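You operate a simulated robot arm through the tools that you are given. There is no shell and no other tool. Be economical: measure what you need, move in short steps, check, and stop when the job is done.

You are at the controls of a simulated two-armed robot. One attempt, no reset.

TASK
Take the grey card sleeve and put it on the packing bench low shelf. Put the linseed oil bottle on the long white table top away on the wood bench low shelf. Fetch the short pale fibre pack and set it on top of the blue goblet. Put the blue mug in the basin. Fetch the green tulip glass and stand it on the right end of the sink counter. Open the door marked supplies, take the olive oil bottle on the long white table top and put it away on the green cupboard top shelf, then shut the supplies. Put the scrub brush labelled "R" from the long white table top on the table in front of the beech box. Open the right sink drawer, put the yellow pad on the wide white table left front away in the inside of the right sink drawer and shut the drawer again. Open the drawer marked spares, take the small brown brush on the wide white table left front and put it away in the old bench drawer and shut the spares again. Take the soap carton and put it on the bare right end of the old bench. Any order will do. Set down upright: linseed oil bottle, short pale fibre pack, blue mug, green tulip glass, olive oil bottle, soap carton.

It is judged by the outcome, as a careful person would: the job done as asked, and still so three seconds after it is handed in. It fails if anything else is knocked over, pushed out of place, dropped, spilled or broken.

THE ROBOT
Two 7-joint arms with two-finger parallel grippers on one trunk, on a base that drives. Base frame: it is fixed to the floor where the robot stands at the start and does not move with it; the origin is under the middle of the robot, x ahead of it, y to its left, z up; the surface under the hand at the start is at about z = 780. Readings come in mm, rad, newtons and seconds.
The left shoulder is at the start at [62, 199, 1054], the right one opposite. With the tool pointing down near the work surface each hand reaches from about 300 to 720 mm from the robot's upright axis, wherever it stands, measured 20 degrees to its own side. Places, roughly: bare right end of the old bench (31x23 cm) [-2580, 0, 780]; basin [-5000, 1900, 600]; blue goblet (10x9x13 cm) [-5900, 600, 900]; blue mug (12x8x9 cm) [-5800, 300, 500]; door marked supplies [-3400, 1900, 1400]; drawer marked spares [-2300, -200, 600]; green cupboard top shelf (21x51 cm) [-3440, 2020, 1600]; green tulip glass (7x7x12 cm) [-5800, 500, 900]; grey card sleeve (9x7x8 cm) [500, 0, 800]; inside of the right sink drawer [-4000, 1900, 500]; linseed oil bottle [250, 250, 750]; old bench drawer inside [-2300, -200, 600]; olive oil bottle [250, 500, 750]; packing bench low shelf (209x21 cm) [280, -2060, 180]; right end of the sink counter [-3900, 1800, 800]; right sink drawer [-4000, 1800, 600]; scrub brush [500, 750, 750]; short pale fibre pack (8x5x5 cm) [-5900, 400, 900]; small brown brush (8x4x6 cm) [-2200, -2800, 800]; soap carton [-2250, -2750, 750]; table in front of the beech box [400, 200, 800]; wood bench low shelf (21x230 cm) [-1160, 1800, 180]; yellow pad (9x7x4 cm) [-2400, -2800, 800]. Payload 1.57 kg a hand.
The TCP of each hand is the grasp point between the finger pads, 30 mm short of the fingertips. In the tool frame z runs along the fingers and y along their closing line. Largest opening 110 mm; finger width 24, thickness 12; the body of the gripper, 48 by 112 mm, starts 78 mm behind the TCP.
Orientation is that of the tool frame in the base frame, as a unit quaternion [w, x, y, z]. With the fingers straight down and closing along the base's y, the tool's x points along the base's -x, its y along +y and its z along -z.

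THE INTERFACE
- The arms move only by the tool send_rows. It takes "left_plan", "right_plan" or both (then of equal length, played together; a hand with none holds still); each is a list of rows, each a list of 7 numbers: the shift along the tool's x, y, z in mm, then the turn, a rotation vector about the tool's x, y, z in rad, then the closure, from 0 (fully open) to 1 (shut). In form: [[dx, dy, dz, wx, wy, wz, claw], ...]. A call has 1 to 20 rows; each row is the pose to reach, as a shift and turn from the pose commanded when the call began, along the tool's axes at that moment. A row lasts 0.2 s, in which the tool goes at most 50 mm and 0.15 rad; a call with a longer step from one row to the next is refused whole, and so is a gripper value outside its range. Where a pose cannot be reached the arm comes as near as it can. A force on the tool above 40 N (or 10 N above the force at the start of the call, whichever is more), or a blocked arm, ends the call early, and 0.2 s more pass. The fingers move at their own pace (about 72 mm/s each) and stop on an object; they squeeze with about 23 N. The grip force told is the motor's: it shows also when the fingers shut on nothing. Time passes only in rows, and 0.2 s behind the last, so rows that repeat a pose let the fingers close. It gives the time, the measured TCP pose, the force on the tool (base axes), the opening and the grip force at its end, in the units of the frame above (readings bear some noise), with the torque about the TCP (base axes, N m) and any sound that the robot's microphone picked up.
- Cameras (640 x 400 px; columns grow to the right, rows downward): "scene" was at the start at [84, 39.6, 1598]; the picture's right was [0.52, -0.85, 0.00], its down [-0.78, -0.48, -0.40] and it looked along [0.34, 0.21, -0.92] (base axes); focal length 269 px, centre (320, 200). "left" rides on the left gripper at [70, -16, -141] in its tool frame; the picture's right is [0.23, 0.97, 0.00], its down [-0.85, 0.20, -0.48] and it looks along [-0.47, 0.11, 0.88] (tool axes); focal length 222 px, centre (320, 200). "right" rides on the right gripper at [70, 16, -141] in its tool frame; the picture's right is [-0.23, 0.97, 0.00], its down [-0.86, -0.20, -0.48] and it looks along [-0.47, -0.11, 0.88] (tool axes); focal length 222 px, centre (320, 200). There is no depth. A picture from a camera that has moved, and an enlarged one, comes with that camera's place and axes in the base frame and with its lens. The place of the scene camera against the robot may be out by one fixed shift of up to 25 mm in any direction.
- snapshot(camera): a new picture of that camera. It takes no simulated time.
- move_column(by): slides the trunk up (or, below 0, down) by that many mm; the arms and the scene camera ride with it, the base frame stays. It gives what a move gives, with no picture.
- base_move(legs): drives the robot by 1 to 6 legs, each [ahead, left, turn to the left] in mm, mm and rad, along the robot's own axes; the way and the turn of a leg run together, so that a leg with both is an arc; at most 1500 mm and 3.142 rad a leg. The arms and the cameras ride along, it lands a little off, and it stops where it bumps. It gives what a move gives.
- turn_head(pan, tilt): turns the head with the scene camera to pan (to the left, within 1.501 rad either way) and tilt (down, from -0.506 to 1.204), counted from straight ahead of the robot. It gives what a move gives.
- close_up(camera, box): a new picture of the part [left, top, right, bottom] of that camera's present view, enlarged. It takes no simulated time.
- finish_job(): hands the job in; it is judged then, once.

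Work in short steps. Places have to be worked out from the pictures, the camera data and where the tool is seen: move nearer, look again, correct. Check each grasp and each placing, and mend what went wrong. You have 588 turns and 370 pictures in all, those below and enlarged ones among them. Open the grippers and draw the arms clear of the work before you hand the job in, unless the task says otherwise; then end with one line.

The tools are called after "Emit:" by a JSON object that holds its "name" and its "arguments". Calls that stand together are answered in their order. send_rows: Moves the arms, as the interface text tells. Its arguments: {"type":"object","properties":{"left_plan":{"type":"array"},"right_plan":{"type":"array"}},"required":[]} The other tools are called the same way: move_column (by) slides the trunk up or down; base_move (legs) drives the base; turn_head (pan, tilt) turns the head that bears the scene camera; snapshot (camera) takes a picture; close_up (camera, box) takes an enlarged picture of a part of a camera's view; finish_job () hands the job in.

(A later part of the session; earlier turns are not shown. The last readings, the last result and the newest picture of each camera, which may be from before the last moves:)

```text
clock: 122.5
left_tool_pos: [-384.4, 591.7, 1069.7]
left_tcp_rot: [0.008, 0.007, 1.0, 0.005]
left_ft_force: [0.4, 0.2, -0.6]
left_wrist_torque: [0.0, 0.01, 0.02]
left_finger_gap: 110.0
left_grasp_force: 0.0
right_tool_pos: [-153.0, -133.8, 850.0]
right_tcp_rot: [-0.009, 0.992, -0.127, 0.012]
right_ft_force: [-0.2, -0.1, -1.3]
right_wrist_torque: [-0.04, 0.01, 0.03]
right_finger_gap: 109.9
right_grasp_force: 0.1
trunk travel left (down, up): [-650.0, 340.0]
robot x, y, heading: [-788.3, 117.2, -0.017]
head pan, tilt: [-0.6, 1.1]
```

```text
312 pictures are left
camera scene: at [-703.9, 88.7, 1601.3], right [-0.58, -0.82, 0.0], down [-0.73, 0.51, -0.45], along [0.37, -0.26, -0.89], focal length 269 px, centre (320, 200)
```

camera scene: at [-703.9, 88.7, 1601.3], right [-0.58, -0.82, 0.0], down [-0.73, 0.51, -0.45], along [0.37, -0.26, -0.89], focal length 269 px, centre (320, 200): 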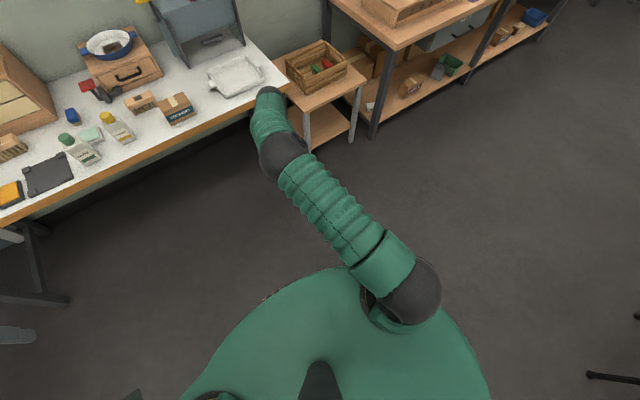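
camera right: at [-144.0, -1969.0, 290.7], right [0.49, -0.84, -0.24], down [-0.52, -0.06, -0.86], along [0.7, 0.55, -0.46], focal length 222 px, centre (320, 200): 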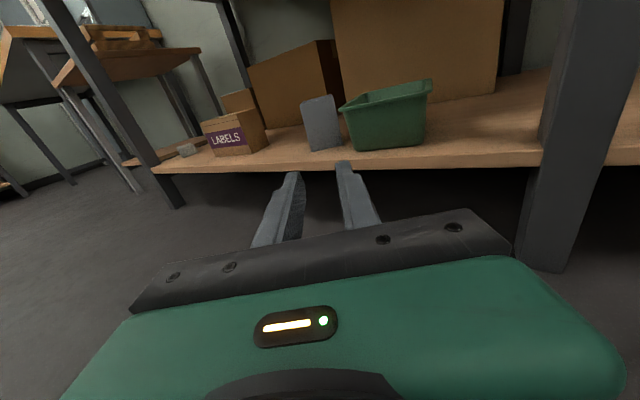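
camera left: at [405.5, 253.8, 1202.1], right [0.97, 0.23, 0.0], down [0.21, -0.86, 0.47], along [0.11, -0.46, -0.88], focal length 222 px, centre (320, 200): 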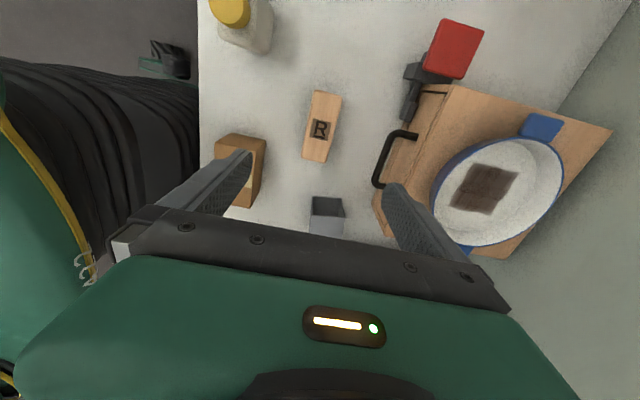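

I'll leave the right arm for a moment and try the left: pitch it to horizontal the other way (camera below), moving to a mid position in free space.

Emit:
{"name": "send_rows", "arguments": {"left_plan": [[-15, -15, 20, 0, -0.14, 0, 0], [-30, -30, 40, 0, -0.28, 0, 0], [-45, -45, 60, 0, -0.42, 0, 0], [-60, -60, 80, 0, -0.56, 0, 0], [-75, -75, 100, 0, -0.7, 0, 0], [-90, -90, 120, 0, -0.84, 0, 0], [-105, -105, 140, 0, -0.98, 0, 0], [-120, -120, 160, 0, -1.12, 0, 0], [-135, -135, 180, 0, -1.26, 0, 0], [-150, -150, 200, 0, -1.4, 0, 0], [-160, -150, 210, 0, -1.5, 0, 0], [-170, -150, 220, 0, -1.57, 0, 0], [-170, -150, 220, 0, -1.57, 0, 0]]}}

Emit:
{"name": "turn_head", "arguments": {"pan": 0.5, "tilt": 1.0}}

Emit:
{"name": "snapshot", "arguments": {"camera": "scene"}}

Emit:
{"name": "snapshot", "arguments": {"camera": "left"}}

```text
clock: 125.3
left_tool_pos: [-213.4, 442.5, 850.3]
left_tcp_rot: [0.713, 0.009, 0.701, -0.001]
left_ft_force: [0.0, 0.2, 0.5]
left_wrist_torque: [0.0, 0.03, 0.02]
left_finger_gap: 109.9
left_grasp_force: 0.1
right_tool_pos: [-152.6, -134.0, 851.9]
right_tcp_rot: [-0.01, 0.992, -0.127, 0.013]
right_ft_force: [0.5, 0.4, -0.1]
right_wrist_torque: [0.0, 0.01, 0.0]
right_finger_gap: 110.0
right_grasp_force: 0.0
trunk travel left (down, up): [-650.0, 340.0]
robot x, y, heading: [-792.6, 119.4, -0.013]
head pan, tilt: [-0.6, 1.1]
```

```text
clock: 126.6
left_tool_pos: [-214.1, 444.0, 851.5]
left_tcp_rot: [0.712, 0.009, 0.702, -0.001]
left_ft_force: [0.6, 0.8, 0.0]
left_wrist_torque: [0.0, 0.0, 0.01]
left_finger_gap: 110.1
left_grasp_force: 0.0
right_tool_pos: [-151.9, -135.7, 851.1]
right_tcp_rot: [-0.009, 0.992, -0.127, 0.012]
right_ft_force: [-0.9, -0.4, 0.8]
right_wrist_torque: [-0.03, 0.0, -0.02]
right_finger_gap: 110.2
right_grasp_force: 0.0
trunk travel left (down, up): [-650.0, 340.0]
robot x, y, heading: [-788.5, 118.9, -0.018]
head pan, tilt: [0.499, 1.0]
```

```text
311 pictures are left
camera scene: at [-693.9, 158.0, 1607.8], right [0.46, -0.89, 0.0], down [-0.75, -0.39, -0.54], along [0.48, 0.25, -0.84], focal length 269 px, centre (320, 200)
```

scene: 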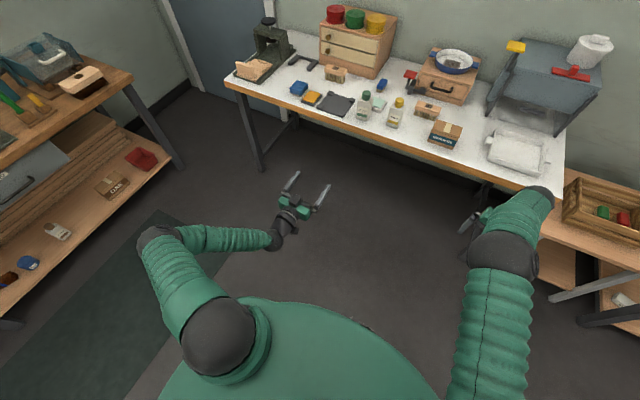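

```text
310 pictures are left
camera left: at [-354.2, 429.2, 778.3], right [0.02, 0.98, -0.22], down [-0.49, 0.2, 0.85], along [0.87, 0.09, 0.48], focal length 222 px, centre (320, 200)
```

left: 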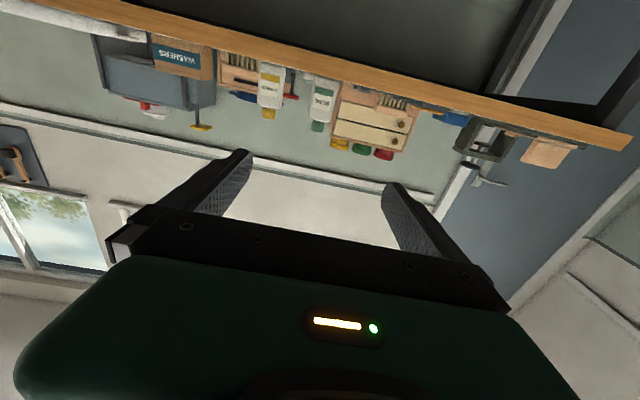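

The left arm takes this posture easily. I unroll and reset the right arm to its neutral posture likewise.

Emit:
{"name": "send_rows", "arguments": {"right_plan": [[-10, 3, -11, 0, 0, 0.145, 0], [-20, 5, -22, 0, 0, 0.29, 0], [-30, 8, -33, 0, 0, 0.435, 0], [-40, 10, -44, 0, 0, 0.58, 0], [-50, 13, -55, 0, 0, 0.725, 0], [-60, 15, -66, 0, 0, 0.87, 0], [-70, 18, -77, 0, 0, 1.015, 0], [-80, 20, -88, 0, 0, 1.16, 0], [-90, 23, -99, 0, 0, 1.305, 0], [-100, 25, -110, 0, 0, 1.45, 0], [-110, 28, -121, 0, 0, 1.595, 0], [-120, 30, -132, 0, 0, 1.74, 0], [-130, 33, -143, 0, 0, 1.885, 0], [-140, 35, -154, 0, 0, 2.03, 0], [-150, 38, -165, 0, 0, 2.175, 0], [-160, 40, -176, 0, 0, 2.32, 0], [-170, 43, -187, 0, 0, 2.465, 0], [-180, 45, -198, 0, 0, 2.61, 0], [-190, 48, -207, 0, 0, 2.755, 0], [-193, 50, -215, 0, 0, 2.89, 0]]}}

Emit:
{"name": "turn_head", "arguments": {"pan": -0.5, "tilt": 1.0}}

Emit:
{"name": "snapshot", "arguments": {"camera": "scene"}}

```text
clock: 129.4
left_tool_pos: [-213.9, 442.1, 854.9]
left_tcp_rot: [0.713, 0.008, 0.701, 0.0]
left_ft_force: [-0.3, -0.7, -0.5]
left_wrist_torque: [-0.01, 0.01, 0.01]
left_finger_gap: 109.8
left_grasp_force: 0.0
right_tool_pos: [-306.3, -208.7, 989.4]
right_tcp_rot: [0.01, -0.42, 0.907, -0.003]
right_ft_force: [-0.1, -0.2, -0.3]
right_wrist_torque: [0.02, -0.01, -0.01]
right_finger_gap: 109.8
right_grasp_force: 0.0
trunk travel left (down, up): [-650.0, 340.0]
robot x, y, heading: [-787.6, 119.2, -0.01]
head pan, tilt: [0.499, 1.0]
stopped in row 14 (right hand): the arm was blocked; the commanded pose is now the measured one
```

```text
clock: 130.7
left_tool_pos: [-214.0, 442.3, 852.4]
left_tcp_rot: [0.713, 0.01, 0.701, -0.002]
left_ft_force: [0.9, -0.2, -0.2]
left_wrist_torque: [-0.01, 0.03, 0.0]
left_finger_gap: 110.1
left_grasp_force: 0.1
right_tool_pos: [-305.1, -205.7, 988.9]
right_tcp_rot: [0.012, -0.422, 0.907, -0.003]
right_ft_force: [1.1, 0.8, 0.4]
right_wrist_torque: [-0.04, -0.02, 0.03]
right_finger_gap: 110.0
right_grasp_force: 0.0
trunk travel left (down, up): [-650.0, 340.0]
robot x, y, heading: [-787.6, 120.7, -0.013]
head pan, tilt: [-0.499, 1.0]
```

```text
309 pictures are left
camera scene: at [-695.5, 91.4, 1608.5], right [-0.49, -0.87, 0.0], down [-0.73, 0.41, -0.54], along [0.47, -0.27, -0.84], focal length 269 px, centre (320, 200)
```

scene: 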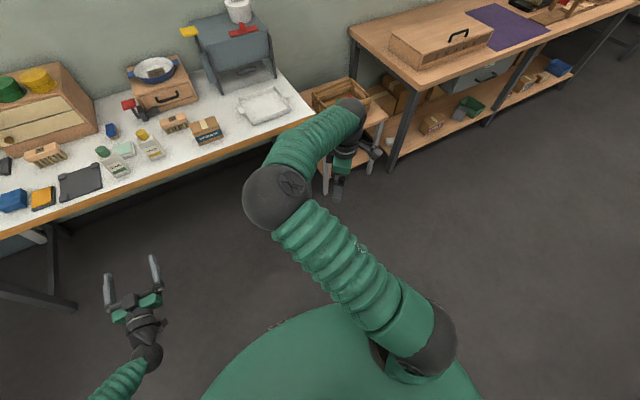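

The elbow sits inward. I bring the hand inward and up toward the starting pose to let the elbow swing out.

Emit:
{"name": "send_rows", "arguments": {"right_plan": [[-22, 33, -10, 0, 0, 0, 0], [-45, 66, -20, 0, 0, 0, 0], [-67, 99, -30, 0, 0, 0, 0], [-90, 132, -40, 0, 0, 0, 0], [-112, 164, -50, 0, 0, 0, 0], [-134, 197, -60, 0, 0, 0, 0], [-157, 230, -70, 0, 0, 0, 0], [-179, 262, -78, 0, 0, 0, 0], [-179, 262, -78, 0, 0, 0.15, 0], [-179, 262, -78, 0, 0, 0.3, 0], [-179, 262, -78, 0, 0, 0.45, 0], [-179, 262, -78, 0, 0, 0.6, 0], [-179, 262, -78, 0, 0, 0.75, 0], [-179, 262, -78, 0, 0, 0.87, 0]]}}

Emit:
{"name": "snapshot", "arguments": {"camera": "scene"}}

```text
clock: 131.3
left_tool_pos: [-216.3, 441.6, 851.3]
left_tcp_rot: [0.713, 0.009, 0.701, -0.001]
left_ft_force: [-0.5, 0.5, 0.1]
left_wrist_torque: [0.04, 0.01, 0.03]
left_finger_gap: 109.8
left_grasp_force: 0.0
right_tool_pos: [-351.2, -237.0, 1003.4]
right_tcp_rot: [0.009, -0.317, 0.948, -0.008]
right_ft_force: [0.2, -0.6, -0.5]
right_wrist_torque: [0.05, 0.01, 0.01]
right_finger_gap: 110.0
right_grasp_force: 0.0
trunk travel left (down, up): [-650.0, 340.0]
robot x, y, heading: [-788.9, 119.0, -0.02]
head pan, tilt: [-0.499, 1.0]
stopped in row 2 (right hand): the arm was blocked; the commanded pose is now the measured one
```

```text
308 pictures are left
camera scene: at [-697.0, 90.5, 1606.9], right [-0.49, -0.87, 0.0], down [-0.73, 0.41, -0.54], along [0.47, -0.27, -0.84], focal length 269 px, centre (320, 200)
```

scene: 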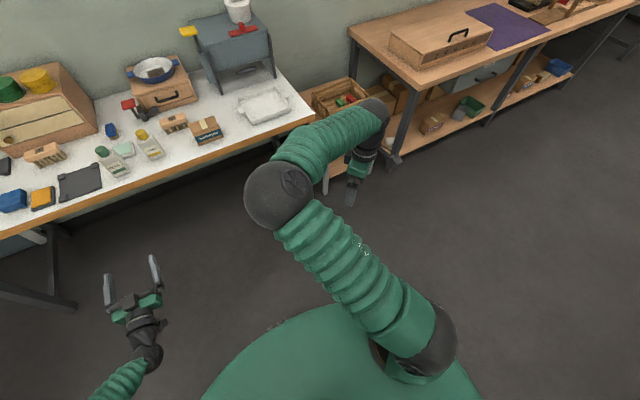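

Blocked. I extend the arm forward to straighten the elbow instead.

Emit:
{"name": "send_rows", "arguments": {"right_plan": [[-40, -13, -7, 0, 0, 0, 0], [-80, -26, -14, 0, 0, 0, 0], [-120, -39, -21, 0, 0, 0, 0], [-160, -52, -28, 0, 0, 0, 0], [-200, -65, -35, 0, 0, 0, 0], [-240, -78, -42, 0, 0, 0, 0], [-283, -91, -47, 0, 0, 0, 0]]}}

Emit:
{"name": "snapshot", "arguments": {"camera": "scene"}}

```text
clock: 132.9
left_tool_pos: [-216.0, 441.8, 853.4]
left_tcp_rot: [0.713, 0.009, 0.701, 0.0]
left_ft_force: [0.0, 0.7, 0.4]
left_wrist_torque: [-0.03, -0.01, 0.01]
left_finger_gap: 110.1
left_grasp_force: 0.0
right_tool_pos: [-119.7, -133.4, 1046.6]
right_tcp_rot: [0.009, -0.32, 0.947, -0.006]
right_ft_force: [-0.1, -0.4, -0.4]
right_wrist_torque: [-0.02, 0.0, 0.02]
right_finger_gap: 109.9
right_grasp_force: 0.0
right hand out of reach, approached as far as the arm can: row 6, 7
trunk travel left (down, up): [-650.0, 340.0]
robot x, y, heading: [-789.2, 119.6, -0.015]
head pan, tilt: [-0.499, 1.0]
```

```text
307 pictures are left
camera scene: at [-695.9, 90.4, 1607.9], right [-0.49, -0.87, 0.0], down [-0.73, 0.41, -0.54], along [0.47, -0.27, -0.84], focal length 269 px, centre (320, 200)
```

scene: 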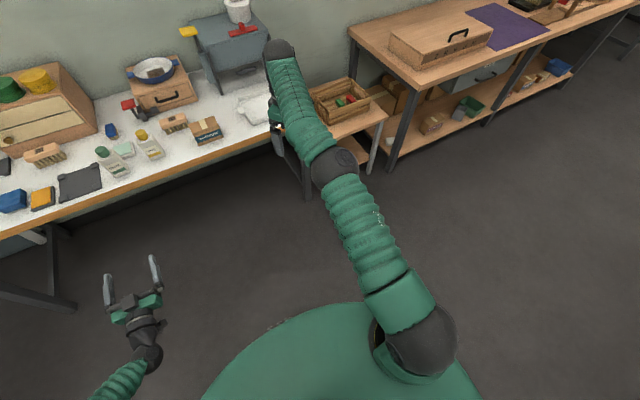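

Straight now. I move the hand inward so the elbow bends outward.

Emit:
{"name": "send_rows", "arguments": {"right_plan": [[-12, 35, 0, 0, 0, 0, 0], [-20, 75, 0, 0, 0, 0, 0], [-22, 115, 0, 0, 0, 0.1, 0], [-15, 155, 0, 0, 0, 0.2, 0], [-5, 195, 0, 0, 0, 0.3, 0], [5, 235, 0, 0, 0, 0.4, 0], [15, 275, 0, 0, 0, 0.5, 0], [22, 310, 0, 0, 0, 0.6, 0], [22, 310, 0, 0, 0, 0.65, 0]]}}

Emit:
{"name": "snapshot", "arguments": {"camera": "scene"}}

```text
clock: 133.9
left_tool_pos: [-217.5, 437.7, 853.2]
left_tcp_rot: [0.714, 0.011, 0.7, 0.0]
left_ft_force: [0.2, 0.1, 0.2]
left_wrist_torque: [0.03, 0.01, 0.02]
left_finger_gap: 109.9
left_grasp_force: 0.0
right_tool_pos: [-199.2, -143.1, 1035.4]
right_tcp_rot: [0.004, -0.11, 0.994, -0.01]
right_ft_force: [-0.7, -0.2, -0.2]
right_wrist_torque: [0.02, -0.01, 0.02]
right_finger_gap: 110.1
right_grasp_force: 0.0
trunk travel left (down, up): [-650.0, 340.0]
robot x, y, heading: [-790.5, 117.3, -0.018]
head pan, tilt: [-0.499, 1.0]
stopped in row 5 (right hand): the arm was blocked; the commanded pose is now the measured one
```

```text
306 pictures are left
camera scene: at [-696.2, 85.9, 1606.5], right [-0.49, -0.87, 0.0], down [-0.73, 0.42, -0.54], along [0.47, -0.26, -0.84], focal length 269 px, centre (320, 200)
```

scene: 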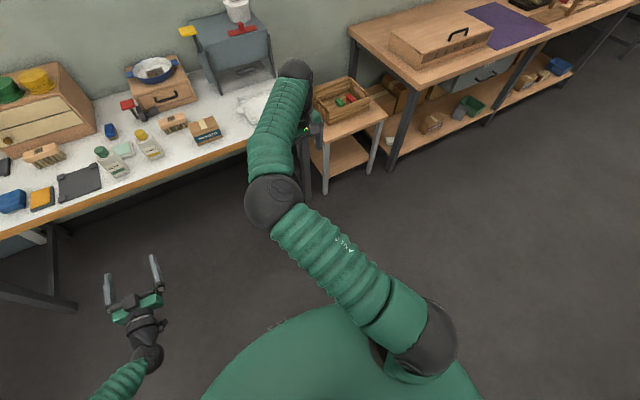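

The elbow stays inward. I turn the fingers to point left (natural for the right arm with elbow out), which should drag the elbow round.

Emit:
{"name": "send_rows", "arguments": {"right_plan": [[0, 15, 0, -0.14, 0, 0, 0], [0, 30, 0, -0.28, 0, 0, 0], [0, 45, 0, -0.42, 0, 0, 0], [0, 60, 0, -0.56, 0, 0, 0], [0, 75, 0, -0.7, 0, 0, 0], [0, 90, 0, -0.84, 0, 0, 0], [0, 105, 0, -0.98, 0, 0, 0], [0, 120, 0, -1.12, 0, 0, 0], [0, 135, 0, -1.26, 0, 0, 0], [0, 150, 0, -1.4, 0, 0, 0], [0, 150, 0, -1.5, 0, 0, 0]]}}

Emit:
{"name": "snapshot", "arguments": {"camera": "scene"}}

```text
clock: 136.3
left_tool_pos: [-215.5, 440.6, 855.6]
left_tcp_rot: [0.713, 0.01, 0.701, 0.0]
left_ft_force: [-0.3, 0.4, -0.7]
left_wrist_torque: [0.02, 0.01, 0.04]
left_finger_gap: 109.9
left_grasp_force: 0.0
right_tool_pos: [-231.4, 12.2, 1036.8]
right_tcp_rot: [-0.075, -0.091, 0.732, 0.671]
right_ft_force: [0.8, -0.5, -0.3]
right_wrist_torque: [0.01, -0.01, -0.01]
right_finger_gap: 109.9
right_grasp_force: 0.0
trunk travel left (down, up): [-650.0, 340.0]
robot x, y, heading: [-791.2, 123.1, -0.012]
head pan, tilt: [-0.499, 1.0]
```

```text
305 pictures are left
camera scene: at [-694.6, 89.4, 1607.9], right [-0.49, -0.87, 0.0], down [-0.73, 0.41, -0.54], along [0.47, -0.27, -0.84], focal length 269 px, centre (320, 200)
```

scene: 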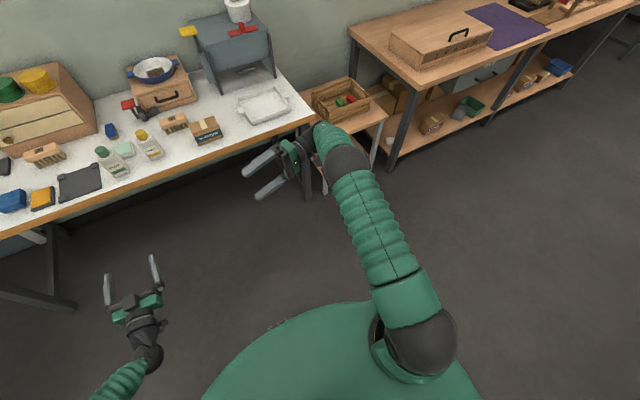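

Elbow is swinging out. I pull the hand back toward the body to fold the elbow outward.

Emit:
{"name": "send_rows", "arguments": {"right_plan": [[35, 0, 0, 0, 0, 0, 0], [70, 0, 0, 0, 0, 0, 0], [105, 0, 0, 0, 0, 0, 0], [140, 0, 0, 0, 0, 0, 0], [175, 0, 0, 0, 0, 0, 0], [175, 0, 0, 0.14, 0, 0, 0], [175, 0, -20, 0.28, 0, 0, 0], [175, 0, -40, 0.42, 0, 0, 0], [175, 0, -60, 0.56, 0, 0, 0], [175, 0, -80, 0.7, 0, 0, 0], [175, 0, -100, 0.84, 0, 0, 0], [175, 0, -120, 0.98, 0, 0, 0], [175, 0, -120, 1.12, 0, 0, 0], [175, 0, -120, 1.26, 0, 0, 0], [175, 0, -120, 1.4, 0, 0, 0], [175, 0, -120, 1.5, 0, 0, 0]]}}

Emit:
{"name": "snapshot", "arguments": {"camera": "scene"}}

```text
clock: 139.9
left_tool_pos: [-217.7, 439.4, 853.2]
left_tcp_rot: [0.713, 0.009, 0.701, 0.0]
left_ft_force: [-0.3, 0.2, -0.3]
left_wrist_torque: [-0.02, 0.01, 0.0]
left_finger_gap: 109.8
left_grasp_force: 0.0
right_tool_pos: [-387.9, -198.7, 1051.0]
right_tcp_rot: [0.021, -0.038, 0.999, 0.002]
right_ft_force: [-0.4, -0.5, -0.2]
right_wrist_torque: [-0.01, 0.0, 0.0]
right_finger_gap: 110.0
right_grasp_force: 0.0
trunk travel left (down, up): [-650.0, 340.0]
robot x, y, heading: [-789.5, 116.9, -0.021]
head pan, tilt: [-0.499, 1.0]
stopped in row 16 (right hand): the arm was blocked; the commanded pose is now the measured one
```

```text
304 pictures are left
camera scene: at [-696.2, 88.7, 1607.7], right [-0.49, -0.87, 0.0], down [-0.73, 0.41, -0.54], along [0.47, -0.27, -0.84], focal length 269 px, centre (320, 200)
```

scene: 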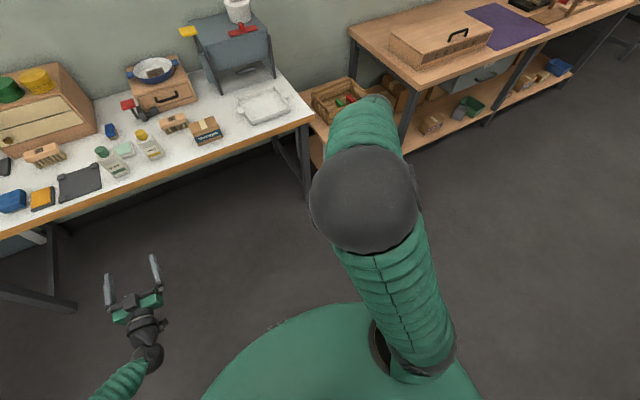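

Elbow is up again. I bring the hand inward to the start posture.

Emit:
{"name": "send_rows", "arguments": {"right_plan": [[0, 40, 0, 0, 0, 0, 0], [0, 80, 0, 0, 0, 0, 0], [0, 120, 0, 0, 0, 0, 0], [0, 160, 0, 0, 0, 0, 0], [0, 200, 0, 0, 0, 0, 0], [0, 240, 0, 0, 0, 0, 0], [0, 270, 0, 0, 0, 0, 0]]}}

Emit:
{"name": "snapshot", "arguments": {"camera": "scene"}}

```text
clock: 140.4
left_tool_pos: [-219.5, 439.9, 855.4]
left_tcp_rot: [0.715, 0.01, 0.699, 0.001]
left_ft_force: [0.1, -0.6, 0.6]
left_wrist_torque: [0.02, 0.01, -0.01]
left_finger_gap: 110.3
left_grasp_force: 0.1
right_tool_pos: [-409.1, -220.2, 1071.4]
right_tcp_rot: [0.067, 0.086, 0.993, 0.052]
right_ft_force: [0.0, 0.1, -0.3]
right_wrist_torque: [0.0, 0.0, 0.01]
right_finger_gap: 110.2
right_grasp_force: 0.0
trunk travel left (down, up): [-650.0, 340.0]
robot x, y, heading: [-792.4, 120.7, -0.014]
head pan, tilt: [-0.499, 1.0]
stopped in row 2 (right hand): the arm was blocked; the commanded pose is now the measured one
```

```text
303 pictures are left
camera scene: at [-698.5, 89.7, 1607.7], right [-0.49, -0.87, 0.0], down [-0.73, 0.41, -0.54], along [0.47, -0.27, -0.84], focal length 269 px, centre (320, 200)
```

scene: 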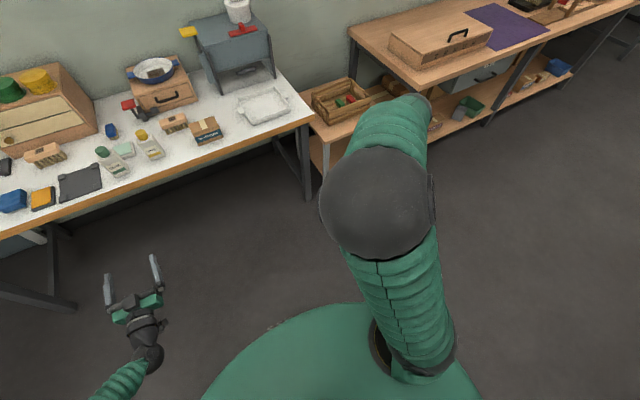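

Still a limit with fingers down. I repeat the trick: fingers left, further inward, then come back.

Emit:
{"name": "send_rows", "arguments": {"right_plan": [[0, 20, 0, -0.14, 0, 0, 0], [0, 40, 0, -0.28, 0, 0, 0], [0, 60, 0, -0.42, 0, 0, 0], [0, 80, 0, -0.56, 0, 0, 0], [0, 105, 0, -0.7, 0, 0, 0], [0, 130, 0, -0.84, 0, 0, 0], [0, 155, 0, -0.98, 0, 0, 0], [0, 180, 0, -1.12, 0, 0, 0], [0, 205, 0, -1.26, 0, 0, 0], [0, 230, 0, -1.4, 0, 0, 0], [0, 255, 10, -1.5, 0, 0, 0], [0, 275, 20, -1.57, 0, 0, 0], [0, 295, 30, -1.57, 0, 0, 0], [0, 310, 50, -1.57, 0, 0, 0]]}}

Emit:
{"name": "snapshot", "arguments": {"camera": "scene"}}

```text
clock: 143.4
left_tool_pos: [-217.1, 440.5, 854.7]
left_tcp_rot: [0.714, 0.01, 0.7, -0.001]
left_ft_force: [0.1, 0.3, -0.1]
left_wrist_torque: [-0.04, 0.01, 0.02]
left_finger_gap: 110.1
left_grasp_force: 0.1
right_tool_pos: [-353.4, 96.1, 1055.7]
right_tcp_rot: [0.103, 0.011, 0.667, 0.738]
right_ft_force: [0.4, 0.2, 0.6]
right_wrist_torque: [0.01, -0.01, 0.03]
right_finger_gap: 110.0
right_grasp_force: 0.0
trunk travel left (down, up): [-650.0, 340.0]
robot x, y, heading: [-791.5, 117.8, -0.018]
head pan, tilt: [-0.499, 1.0]
```

```text
302 pictures are left
camera scene: at [-694.4, 91.6, 1607.9], right [-0.49, -0.87, 0.0], down [-0.73, 0.41, -0.54], along [0.47, -0.27, -0.84], focal length 269 px, centre (320, 200)
```

scene: 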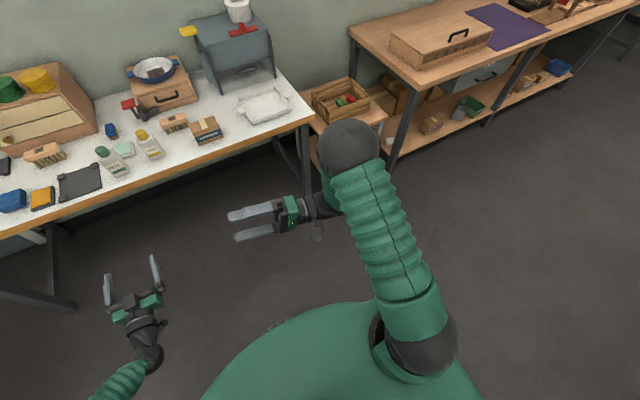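

Good posture. From here I rotate the hand directly to point forward (closing sideways), like the left one, while lowering.

Emit:
{"name": "send_rows", "arguments": {"right_plan": [[-8, -13, -9, 0.08, -0.08, -0.08, 0], [-16, -26, -18, 0.16, -0.16, -0.16, 0], [-24, -40, -26, 0.24, -0.24, -0.24, 0], [-32, -53, -35, 0.32, -0.32, -0.32, 0], [-40, -66, -43, 0.4, -0.4, -0.4, 0], [-48, -80, -52, 0.48, -0.48, -0.48, 0], [-56, -93, -61, 0.56, -0.56, -0.56, 0], [-64, -106, -70, 0.64, -0.64, -0.64, 0], [-72, -120, -78, 0.72, -0.72, -0.72, 0], [-80, -133, -87, 0.8, -0.8, -0.8, 0], [-88, -146, -96, 0.88, -0.88, -0.88, 0], [-96, -160, -104, 0.96, -0.96, -0.96, 0], [-104, -173, -113, 1.04, -1.04, -1.04, 0], [-112, -186, -121, 1.12, -1.12, -1.12, 0], [-120, -200, -130, 1.209, -1.209, -1.209, 0], [-120, -200, -130, 1.209, -1.209, -1.209, 0]]}}

Emit:
{"name": "snapshot", "arguments": {"camera": "scene"}}

```text
refused: row 15 steps farther than a row can; nothing moved
```

```text
301 pictures are left
camera scene: at [-694.4, 91.6, 1607.9], right [-0.49, -0.87, 0.0], down [-0.73, 0.41, -0.54], along [0.47, -0.27, -0.84], focal length 269 px, centre (320, 200)
```

scene: 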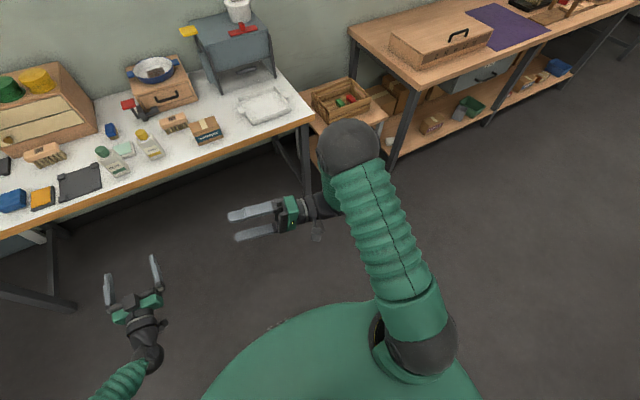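

One row was too long a turn; I resend with an extra row.

Emit:
{"name": "send_rows", "arguments": {"right_plan": [[-8, -13, -9, 0.08, -0.08, -0.08, 0], [-16, -26, -18, 0.16, -0.16, -0.16, 0], [-24, -40, -26, 0.24, -0.24, -0.24, 0], [-32, -53, -35, 0.32, -0.32, -0.32, 0], [-40, -66, -43, 0.4, -0.4, -0.4, 0], [-48, -80, -52, 0.48, -0.48, -0.48, 0], [-56, -93, -61, 0.56, -0.56, -0.56, 0], [-64, -106, -70, 0.64, -0.64, -0.64, 0], [-72, -120, -78, 0.72, -0.72, -0.72, 0], [-80, -133, -87, 0.8, -0.8, -0.8, 0], [-88, -146, -96, 0.88, -0.88, -0.88, 0], [-96, -160, -104, 0.96, -0.96, -0.96, 0], [-104, -173, -113, 1.04, -1.04, -1.04, 0], [-112, -186, -121, 1.12, -1.12, -1.12, 0], [-116, -193, -126, 1.17, -1.17, -1.17, 0], [-120, -200, -130, 1.209, -1.209, -1.209, 0]]}}

Emit:
{"name": "snapshot", "arguments": {"camera": "scene"}}

```text
clock: 146.8
left_tool_pos: [-217.0, 440.2, 853.3]
left_tcp_rot: [0.714, 0.01, 0.7, -0.001]
left_ft_force: [-0.5, -0.3, -0.5]
left_wrist_torque: [-0.02, -0.01, -0.04]
left_finger_gap: 109.9
left_grasp_force: 0.1
right_tool_pos: [-226.2, -34.8, 858.8]
right_tcp_rot: [0.749, 0.093, 0.656, -0.021]
right_ft_force: [-0.1, 0.2, -0.6]
right_wrist_torque: [-0.02, 0.03, -0.02]
right_finger_gap: 110.2
right_grasp_force: 0.1
trunk travel left (down, up): [-650.0, 340.0]
robot x, y, heading: [-790.2, 121.2, -0.015]
head pan, tilt: [-0.499, 1.0]
```

```text
300 pictures are left
camera scene: at [-695.1, 91.6, 1607.9], right [-0.49, -0.87, 0.0], down [-0.73, 0.41, -0.54], along [0.47, -0.27, -0.84], focal length 269 px, centre (320, 200)
```

scene: 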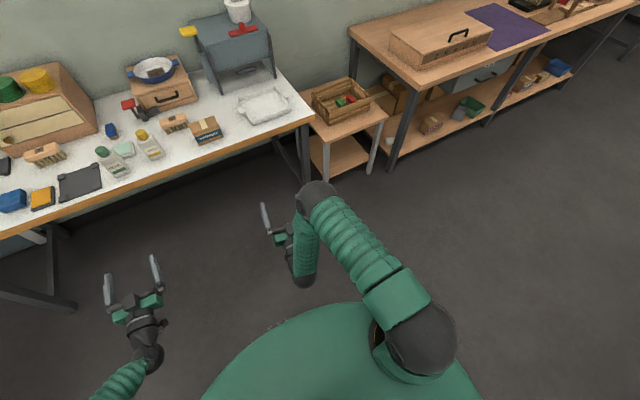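

Elbow now sits in front, inside facing down. I extend and tip the fingers down, then swing the arm out to the right to fold it elbow-out.

Emit:
{"name": "send_rows", "arguments": {"right_plan": [[-12, -12, 7, 0, 0.13, 0, 0], [-24, -24, 14, 0, 0.26, 0, 0], [-36, -36, 21, 0, 0.39, 0, 0], [-48, -48, 28, 0, 0.52, 0, 0], [-60, -60, 35, 0, 0.65, 0, 0], [-72, -72, 42, 0, 0.78, 0, 0], [-84, -84, 50, 0, 0.91, 0, 0], [-96, -96, 57, 0, 1.04, 0, 0], [-108, -108, 64, 0, 1.17, 0, 0], [-120, -120, 72, 0, 1.3, 0, 0], [-132, -132, 80, 0, 1.43, 0, 0], [-141, -144, 86, 0, 1.57, 0, 0]]}}

Emit:
{"name": "snapshot", "arguments": {"camera": "scene"}}

```text
clock: 149.4
left_tool_pos: [-216.4, 439.4, 854.6]
left_tcp_rot: [0.713, 0.01, 0.701, 0.0]
left_ft_force: [-0.1, -0.6, 0.3]
left_wrist_torque: [0.0, -0.02, 0.02]
left_finger_gap: 110.0
left_grasp_force: 0.0
right_tool_pos: [-183.1, -202.7, 992.2]
right_tcp_rot: [0.064, 0.079, 0.993, 0.052]
right_ft_force: [0.4, -0.1, -0.2]
right_wrist_torque: [-0.01, 0.01, 0.01]
right_finger_gap: 110.0
right_grasp_force: 0.1
trunk travel left (down, up): [-650.0, 340.0]
robot x, y, heading: [-791.4, 118.0, -0.014]
head pan, tilt: [-0.499, 1.0]
```

```text
299 pictures are left
camera scene: at [-693.4, 89.3, 1607.8], right [-0.49, -0.87, 0.0], down [-0.73, 0.41, -0.54], along [0.47, -0.27, -0.84], focal length 269 px, centre (320, 200)
```

scene: 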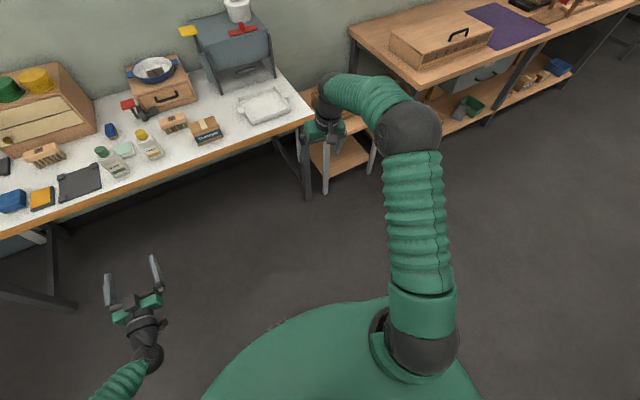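

Elbow is out now, as wished. I correct the small tilt first, then pitch forward as on the left.

Emit:
{"name": "send_rows", "arguments": {"right_plan": [[8, 30, 0, 0.052, 0.064, -0.079, 0], [15, 60, 0, 0.104, 0.128, -0.158, 0], [15, 60, 0, 0.104, 0.128, -0.158, 0]]}}

Emit:
{"name": "send_rows", "arguments": {"right_plan": [[0, 10, 10, 0, -0.13, 0, 0], [0, 20, 20, 0, -0.26, 0, 0], [0, 30, 30, 0, -0.39, 0, 0], [0, 40, 40, 0, -0.52, 0, 0], [0, 50, 50, 0, -0.65, 0, 0], [0, 60, 60, 0, -0.78, 0, 0], [0, 60, 75, 0, -0.91, 0, 0], [0, 60, 90, 0, -1.04, 0, 0], [0, 60, 105, 0, -1.17, 0, 0], [0, 60, 120, 0, -1.3, 0, 0], [0, 60, 130, 0, -1.43, 0, 0], [0, 60, 140, 0, -1.57, 0, 0], [0, 60, 140, 0, -1.57, 0, 0]]}}

Emit:
{"name": "snapshot", "arguments": {"camera": "scene"}}

```text
clock: 150.2
left_tool_pos: [-218.4, 439.4, 855.6]
left_tcp_rot: [0.714, 0.01, 0.7, 0.0]
left_ft_force: [-0.5, 0.0, 0.6]
left_wrist_torque: [0.0, 0.01, -0.01]
left_finger_gap: 109.8
left_grasp_force: 0.0
right_tool_pos: [-191.5, -143.2, 997.8]
right_tcp_rot: [0.001, 0.0, 1.0, -0.002]
right_ft_force: [0.2, 0.1, -0.1]
right_wrist_torque: [-0.02, -0.03, 0.03]
right_finger_gap: 110.0
right_grasp_force: 0.0
trunk travel left (down, up): [-650.0, 340.0]
robot x, y, heading: [-793.5, 119.7, -0.016]
head pan, tilt: [-0.499, 1.0]
```

```text
clock: 153.0
left_tool_pos: [-218.7, 439.9, 855.0]
left_tcp_rot: [0.714, 0.009, 0.7, 0.0]
left_ft_force: [0.6, 0.1, 0.0]
left_wrist_torque: [-0.01, 0.03, -0.01]
left_finger_gap: 109.8
left_grasp_force: 0.0
right_tool_pos: [-190.2, -81.1, 856.9]
right_tcp_rot: [0.709, -0.001, 0.705, -0.002]
right_ft_force: [-0.3, -0.3, -0.6]
right_wrist_torque: [-0.01, 0.02, -0.03]
right_finger_gap: 110.3
right_grasp_force: 0.2
trunk travel left (down, up): [-650.0, 340.0]
robot x, y, heading: [-789.3, 119.5, -0.014]
head pan, tilt: [-0.499, 1.0]
```

```text
298 pictures are left
camera scene: at [-696.0, 91.2, 1608.0], right [-0.49, -0.87, 0.0], down [-0.73, 0.41, -0.54], along [0.47, -0.27, -0.84], focal length 269 px, centre (320, 200)
```

scene: 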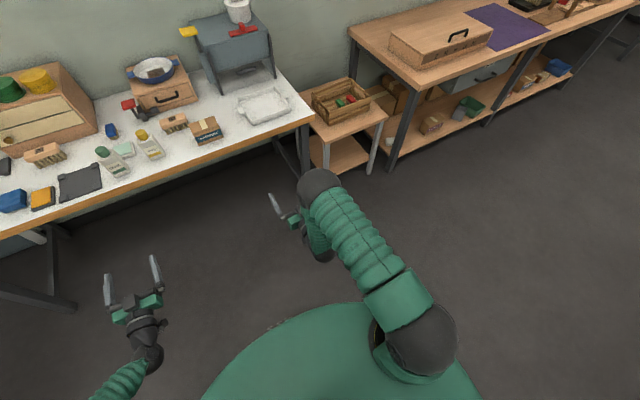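

Right elbow comes forward in this posture, so I'll use the left arm for the bottles, one after the other, and park the right arm fingers-down.

Emit:
{"name": "send_rows", "arguments": {"right_plan": [[-10, -10, 0, 0, 0.13, 0, 0], [-20, -20, 0, 0, 0.26, 0, 0], [-30, -30, 0, 0, 0.39, 0, 0], [-40, -40, 0, 0, 0.52, 0, 0], [-50, -50, 0, 0, 0.65, 0, 0], [-60, -60, 0, 0, 0.78, 0, 0], [-75, -70, 0, 0, 0.91, 0, 0], [-90, -80, 0, 0, 1.04, 0, 0], [-110, -90, 0, 0, 1.17, 0, 0], [-130, -100, 0, 0, 1.3, 0, 0], [-150, -100, 0, 0, 1.43, 0, 0], [-170, -100, 0, 0, 1.57, 0, 0], [-190, -100, -40, 0, 1.57, 0, 0], [-210, -100, -80, 0, 1.57, 0, 0], [-210, -100, -120, 0, 1.57, 0, 0], [-210, -100, -160, 0, 1.57, 0, 0], [-210, -100, -200, 0, 1.57, 0, 0]]}}

Emit:
{"name": "snapshot", "arguments": {"camera": "scene"}}

```text
clock: 156.6
left_tool_pos: [-220.4, 441.3, 854.9]
left_tcp_rot: [0.714, 0.01, 0.7, -0.001]
left_ft_force: [-0.1, -0.7, -0.3]
left_wrist_torque: [-0.02, 0.01, 0.02]
left_finger_gap: 110.0
left_grasp_force: 0.1
right_tool_pos: [-393.4, -180.3, 1067.8]
right_tcp_rot: [0.003, 0.001, 1.0, -0.001]
right_ft_force: [-0.1, 0.5, 0.3]
right_wrist_torque: [0.04, -0.02, 0.01]
right_finger_gap: 110.0
right_grasp_force: 0.1
trunk travel left (down, up): [-650.0, 340.0]
robot x, y, heading: [-792.2, 117.2, -0.018]
head pan, tilt: [-0.499, 1.0]
```

```text
297 pictures are left
camera scene: at [-699.2, 91.2, 1608.2], right [-0.49, -0.87, 0.0], down [-0.73, 0.41, -0.54], along [0.47, -0.27, -0.84], focal length 269 px, centre (320, 200)
```

scene: 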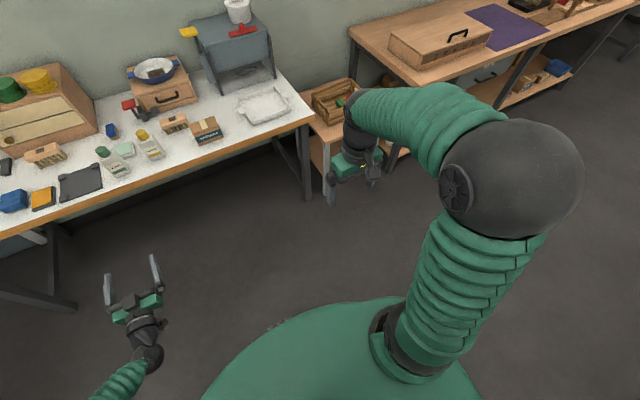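

Parked. Now I align the left hand with the linseed bottle (y≈300), lower it to z≈830, and drive up close.

Emit:
{"name": "send_rows", "arguments": {"left_plan": [[10, 0, 0, 0, 0, 0, 0], [24, 0, 0, 0, 0, 0, 0]]}}

Emit:
{"name": "base_move", "arguments": {"legs": [[0, -141, 0.016], [350, 0, 0]]}}

Emit:
{"name": "turn_head", "arguments": {"pan": 0.5, "tilt": 0.95}}

Emit:
{"name": "snapshot", "arguments": {"camera": "scene"}}

Emit:
{"name": "snapshot", "arguments": {"camera": "left"}}

```text
clock: 157.2
left_tool_pos: [-218.1, 439.3, 830.5]
left_tcp_rot: [0.714, 0.009, 0.7, 0.001]
left_ft_force: [-0.7, 0.1, -0.1]
left_wrist_torque: [0.01, 0.01, 0.0]
left_finger_gap: 110.2
left_grasp_force: 0.0
right_tool_pos: [-390.5, -180.8, 1067.8]
right_tcp_rot: [0.002, 0.002, 1.0, -0.001]
right_ft_force: [-1.1, 0.7, 1.4]
right_wrist_torque: [-0.01, 0.01, 0.03]
right_finger_gap: 109.9
right_grasp_force: 0.0
trunk travel left (down, up): [-650.0, 340.0]
robot x, y, heading: [-793.9, 119.7, -0.018]
head pan, tilt: [-0.499, 1.0]
```

```text
clock: 160.4
left_tool_pos: [124.5, 303.5, 832.6]
left_tcp_rot: [0.714, 0.006, 0.7, 0.007]
left_ft_force: [-0.6, -0.3, -0.2]
left_wrist_torque: [-0.03, 0.01, 0.0]
left_finger_gap: 110.0
left_grasp_force: 0.1
right_tool_pos: [-39.4, -321.5, 1065.2]
right_tcp_rot: [0.002, -0.006, 1.0, 0.002]
right_ft_force: [-0.2, 0.6, -0.4]
right_wrist_torque: [-0.02, 0.01, 0.0]
right_finger_gap: 109.9
right_grasp_force: 0.1
trunk travel left (down, up): [-650.0, 340.0]
robot x, y, heading: [-442.1, -23.2, -0.0]
head pan, tilt: [-0.499, 1.0]
```

```text
clock: 161.7
left_tool_pos: [125.3, 308.7, 831.1]
left_tcp_rot: [0.714, 0.003, 0.7, 0.006]
left_ft_force: [0.0, -0.7, -0.3]
left_wrist_torque: [-0.01, 0.0, 0.0]
left_finger_gap: 110.0
left_grasp_force: 0.1
right_tool_pos: [-39.7, -315.6, 1066.8]
right_tcp_rot: [0.002, -0.007, 1.0, -0.002]
right_ft_force: [0.1, 0.4, 0.3]
right_wrist_torque: [-0.03, 0.03, 0.01]
right_finger_gap: 109.8
right_grasp_force: 0.1
trunk travel left (down, up): [-650.0, 340.0]
robot x, y, heading: [-442.3, -22.9, -0.001]
head pan, tilt: [0.499, 0.949]
```

```text
296 pictures are left
camera scene: at [-345.0, 20.1, 1611.5], right [0.48, -0.88, 0.0], down [-0.72, -0.39, -0.58], along [0.51, 0.28, -0.81], focal length 269 px, centre (320, 200)
```

scene: 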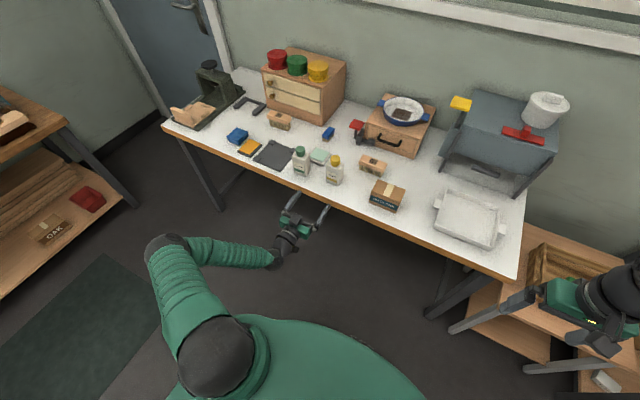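

```text
295 pictures are left
camera left: at [-14.8, 292.5, 757.5], right [0.0, 0.98, -0.21], down [-0.5, 0.19, 0.85], along [0.87, 0.1, 0.48], focal length 222 px, centre (320, 200)
```

left: 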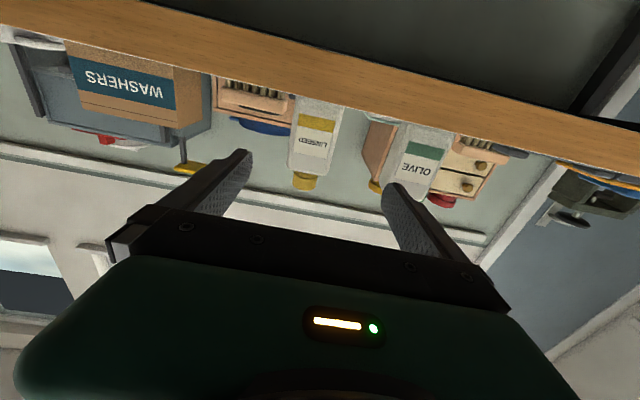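

Linseed label is at y≈301, so I shift 7 mm right, raise to z≈850, and advance onto the bottle.

Emit:
{"name": "send_rows", "arguments": {"left_plan": [[-10, 0, 0, 0, 0, 0, 0.15], [-20, 0, 0, 0, 0, 0, 0.15]]}}

Emit:
{"name": "base_move", "arguments": {"legs": [[0, -8, 0], [100, 0, 0]]}}

Emit:
{"name": "snapshot", "arguments": {"camera": "left"}}

Emit:
{"name": "close_up", "arguments": {"camera": "scene", "box": [240, 130, 400, 230]}}

```text
clock: 162.2
left_tool_pos: [123.8, 306.8, 851.7]
left_tcp_rot: [0.714, 0.004, 0.7, 0.005]
left_ft_force: [0.3, 0.7, -0.7]
left_wrist_torque: [-0.01, 0.01, 0.0]
left_finger_gap: 93.6
left_grasp_force: 0.1
right_tool_pos: [-38.4, -316.9, 1067.3]
right_tcp_rot: [0.002, -0.007, 1.0, -0.001]
right_ft_force: [0.8, -0.5, -0.4]
right_wrist_torque: [-0.02, 0.03, -0.02]
right_finger_gap: 109.9
right_grasp_force: 0.1
trunk travel left (down, up): [-650.0, 340.0]
robot x, y, heading: [-444.7, -23.2, 0.002]
head pan, tilt: [0.499, 0.949]
```

```text
clock: 163.7
left_tool_pos: [225.2, 299.1, 851.8]
left_tcp_rot: [0.714, 0.004, 0.7, 0.006]
left_ft_force: [-0.6, -0.2, -0.5]
left_wrist_torque: [-0.02, 0.02, 0.02]
left_finger_gap: 93.5
left_grasp_force: 0.0
right_tool_pos: [59.9, -325.4, 1066.6]
right_tcp_rot: [0.001, -0.006, 1.0, -0.001]
right_ft_force: [0.6, -0.1, -0.4]
right_wrist_torque: [0.0, 0.01, 0.03]
right_finger_gap: 110.1
right_grasp_force: 0.1
trunk travel left (down, up): [-650.0, 340.0]
robot x, y, heading: [-345.6, -27.4, 0.001]
head pan, tilt: [0.499, 0.949]
```

```text
294 pictures are left
camera left: at [84.2, 282.8, 778.4], right [0.0, 0.98, -0.21], down [-0.5, 0.19, 0.85], along [0.87, 0.1, 0.49], focal length 222 px, centre (320, 200)
```

left: 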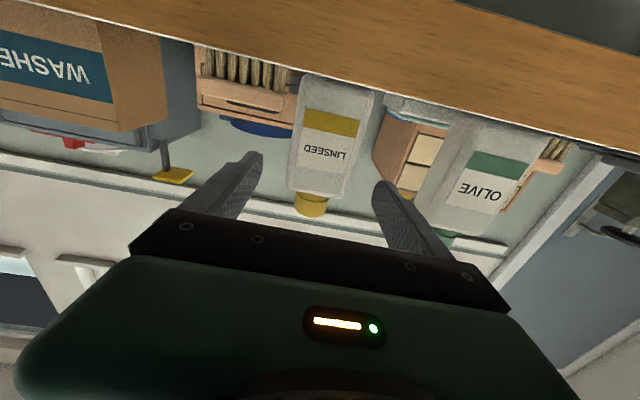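

```text
4.00 times, centred on (320, 180) of scene
camera zoom: at [-247.7, 9.5, 1611.7], right [0.48, -0.88, 0.0], down [-0.71, -0.39, -0.58], along [0.51, 0.28, -0.81], focal length 1076 px, centre (320, 280)
```

zoom: 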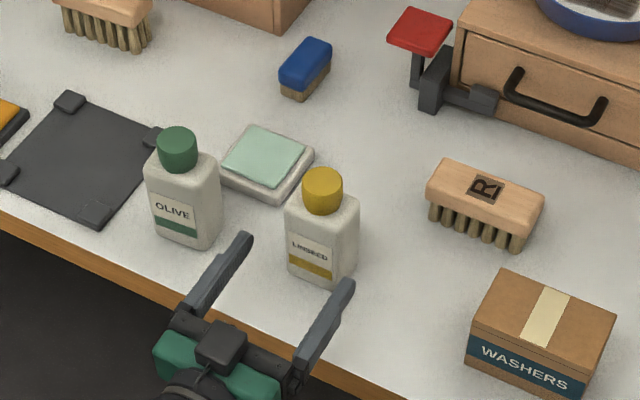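

Bottle sits on the hand's axis. Advance 50 mm and close.

Emit:
{"name": "base_move", "arguments": {"legs": [[50, 0, 0]]}}

Emit:
{"name": "close_up", "arguments": {"camera": "scene", "box": [240, 130, 400, 230]}}

```text
clock: 164.7
left_tool_pos: [269.8, 299.7, 853.3]
left_tcp_rot: [0.715, 0.004, 0.699, 0.005]
left_ft_force: [-0.7, 0.0, -1.3]
left_wrist_torque: [0.04, 0.0, -0.04]
left_finger_gap: 93.3
left_grasp_force: 0.0
right_tool_pos: [105.5, -324.4, 1068.2]
right_tcp_rot: [0.004, -0.007, 1.0, -0.002]
right_ft_force: [0.7, -0.5, -0.6]
right_wrist_torque: [0.0, -0.02, 0.01]
right_finger_gap: 109.9
right_grasp_force: 0.0
trunk travel left (down, up): [-650.0, 340.0]
robot x, y, heading: [-292.9, -29.1, 0.002]
head pan, tilt: [0.499, 0.949]
```

```text
4.00 times, centred on (320, 180) of scene
camera zoom: at [-204.2, 12.6, 1612.0], right [0.48, -0.88, 0.0], down [-0.71, -0.39, -0.58], along [0.51, 0.28, -0.81], focal length 1076 px, centre (320, 280)
```

zoom: 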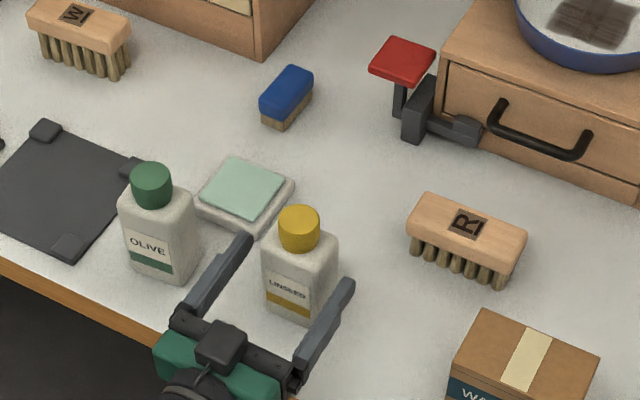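

Bottle is between the fingers; close.

Emit:
{"name": "send_rows", "arguments": {"left_plan": [[0, 0, 5, 0, 0, 0, 0.5], [0, 0, 5, 0, 0, 0, 1], [0, 0, 5, 0, 0, 0, 1], [0, 0, 5, 0, 0, 0, 1]]}}

Emit:
{"name": "close_up", "arguments": {"camera": "scene", "box": [240, 130, 400, 230]}}

```text
clock: 165.7
left_tool_pos: [277.4, 299.6, 850.7]
left_tcp_rot: [0.714, 0.004, 0.7, 0.005]
left_ft_force: [-0.3, 1.0, -2.6]
left_wrist_torque: [0.02, 0.04, -0.02]
left_finger_gap: 61.8
left_grasp_force: 22.7
right_tool_pos: [110.1, -324.5, 1067.1]
right_tcp_rot: [0.002, -0.007, 1.0, -0.001]
right_ft_force: [0.3, -0.1, -0.6]
right_wrist_torque: [-0.02, -0.04, -0.04]
right_finger_gap: 109.9
right_grasp_force: 0.0
trunk travel left (down, up): [-650.0, 340.0]
robot x, y, heading: [-298.8, -30.4, -0.0]
head pan, tilt: [0.499, 0.949]
```

```text
4.00 times, centred on (320, 180) of scene
camera zoom: at [-196.3, 11.6, 1611.5], right [0.48, -0.88, 0.0], down [-0.71, -0.39, -0.58], along [0.51, 0.28, -0.81], focal length 1076 px, centre (320, 280)
```

zoom: 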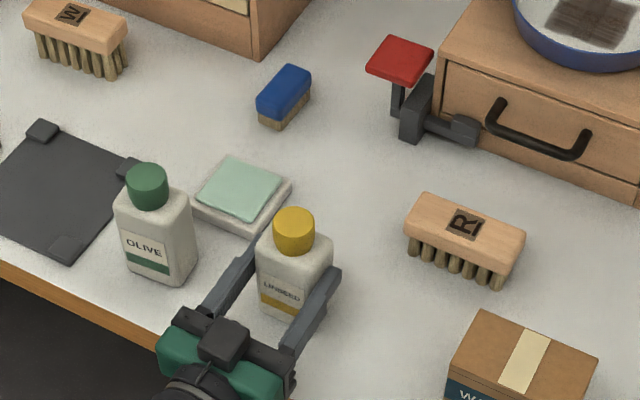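

Held (62 mm). Lift with the column, back away, turn to face the wood bench and approach a bit.

Emit:
{"name": "move_column", "arguments": {"by": 80}}

Emit:
{"name": "base_move", "arguments": {"legs": [[-550, 0, 0], [0, 0, 1.571], [700, 0, 0]]}}

Emit:
{"name": "turn_head", "arguments": {"pan": 0.1, "tilt": 0.65}}

Emit:
{"name": "snapshot", "arguments": {"camera": "scene"}}

```text
clock: 166.8
left_tool_pos: [278.8, 299.0, 931.5]
left_tcp_rot: [0.714, 0.004, 0.7, 0.005]
left_ft_force: [-0.4, 0.6, -2.9]
left_wrist_torque: [0.03, 0.08, 0.0]
left_finger_gap: 62.2
left_grasp_force: 23.2
right_tool_pos: [111.0, -323.4, 1146.6]
right_tcp_rot: [0.001, -0.007, 1.0, -0.001]
right_ft_force: [1.0, -0.2, 0.1]
right_wrist_torque: [0.0, 0.02, 0.0]
right_finger_gap: 109.7
right_grasp_force: 0.0
trunk travel left (down, up): [-730.0, 260.0]
robot x, y, heading: [-292.4, -28.9, 0.001]
head pan, tilt: [0.499, 0.949]
```

```text
clock: 177.3
left_tool_pos: [-1173.1, 1247.4, 930.8]
left_tcp_rot: [0.502, -0.491, 0.499, 0.508]
left_ft_force: [-0.1, 0.3, -3.0]
left_wrist_torque: [-0.03, 0.01, 0.01]
left_finger_gap: 61.8
left_grasp_force: 22.9
right_tool_pos: [-549.1, 1075.6, 1147.1]
right_tcp_rot: [-0.002, 0.709, -0.705, -0.001]
right_ft_force: [-0.3, 0.3, -0.9]
right_wrist_torque: [-0.01, -0.03, -0.01]
right_finger_gap: 109.9
right_grasp_force: 0.1
trunk travel left (down, up): [-730.0, 260.0]
robot x, y, heading: [-842.9, 672.7, 1.568]
head pan, tilt: [0.499, 0.949]
```

```text
clock: 178.2
left_tool_pos: [-1172.6, 1248.3, 931.5]
left_tcp_rot: [0.503, -0.49, 0.5, 0.507]
left_ft_force: [0.4, -0.2, -2.5]
left_wrist_torque: [-0.05, -0.03, 0.0]
left_finger_gap: 61.8
left_grasp_force: 23.0
right_tool_pos: [-548.5, 1075.7, 1146.7]
right_tcp_rot: [-0.002, 0.71, -0.704, 0.0]
right_ft_force: [0.3, 1.2, -0.5]
right_wrist_torque: [0.0, 0.03, 0.01]
right_finger_gap: 109.8
right_grasp_force: 0.0
trunk travel left (down, up): [-730.0, 260.0]
robot x, y, heading: [-843.4, 671.0, 1.563]
head pan, tilt: [0.099, 0.649]
```

```text
290 pictures are left
camera scene: at [-854.1, 800.3, 1715.5], right [1.0, 0.09, 0.0], down [0.06, -0.6, -0.79], along [-0.07, 0.79, -0.61], focal length 269 px, centre (320, 200)
```

scene: 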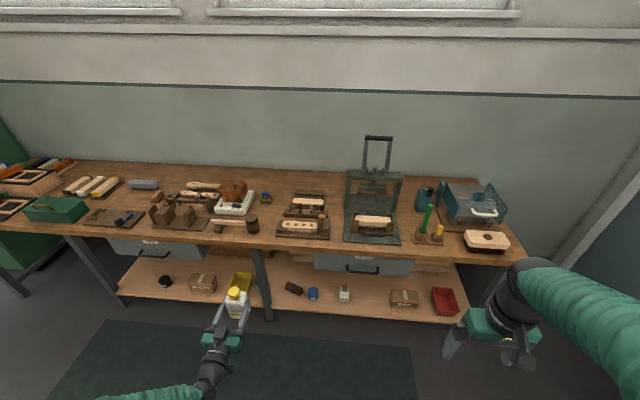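

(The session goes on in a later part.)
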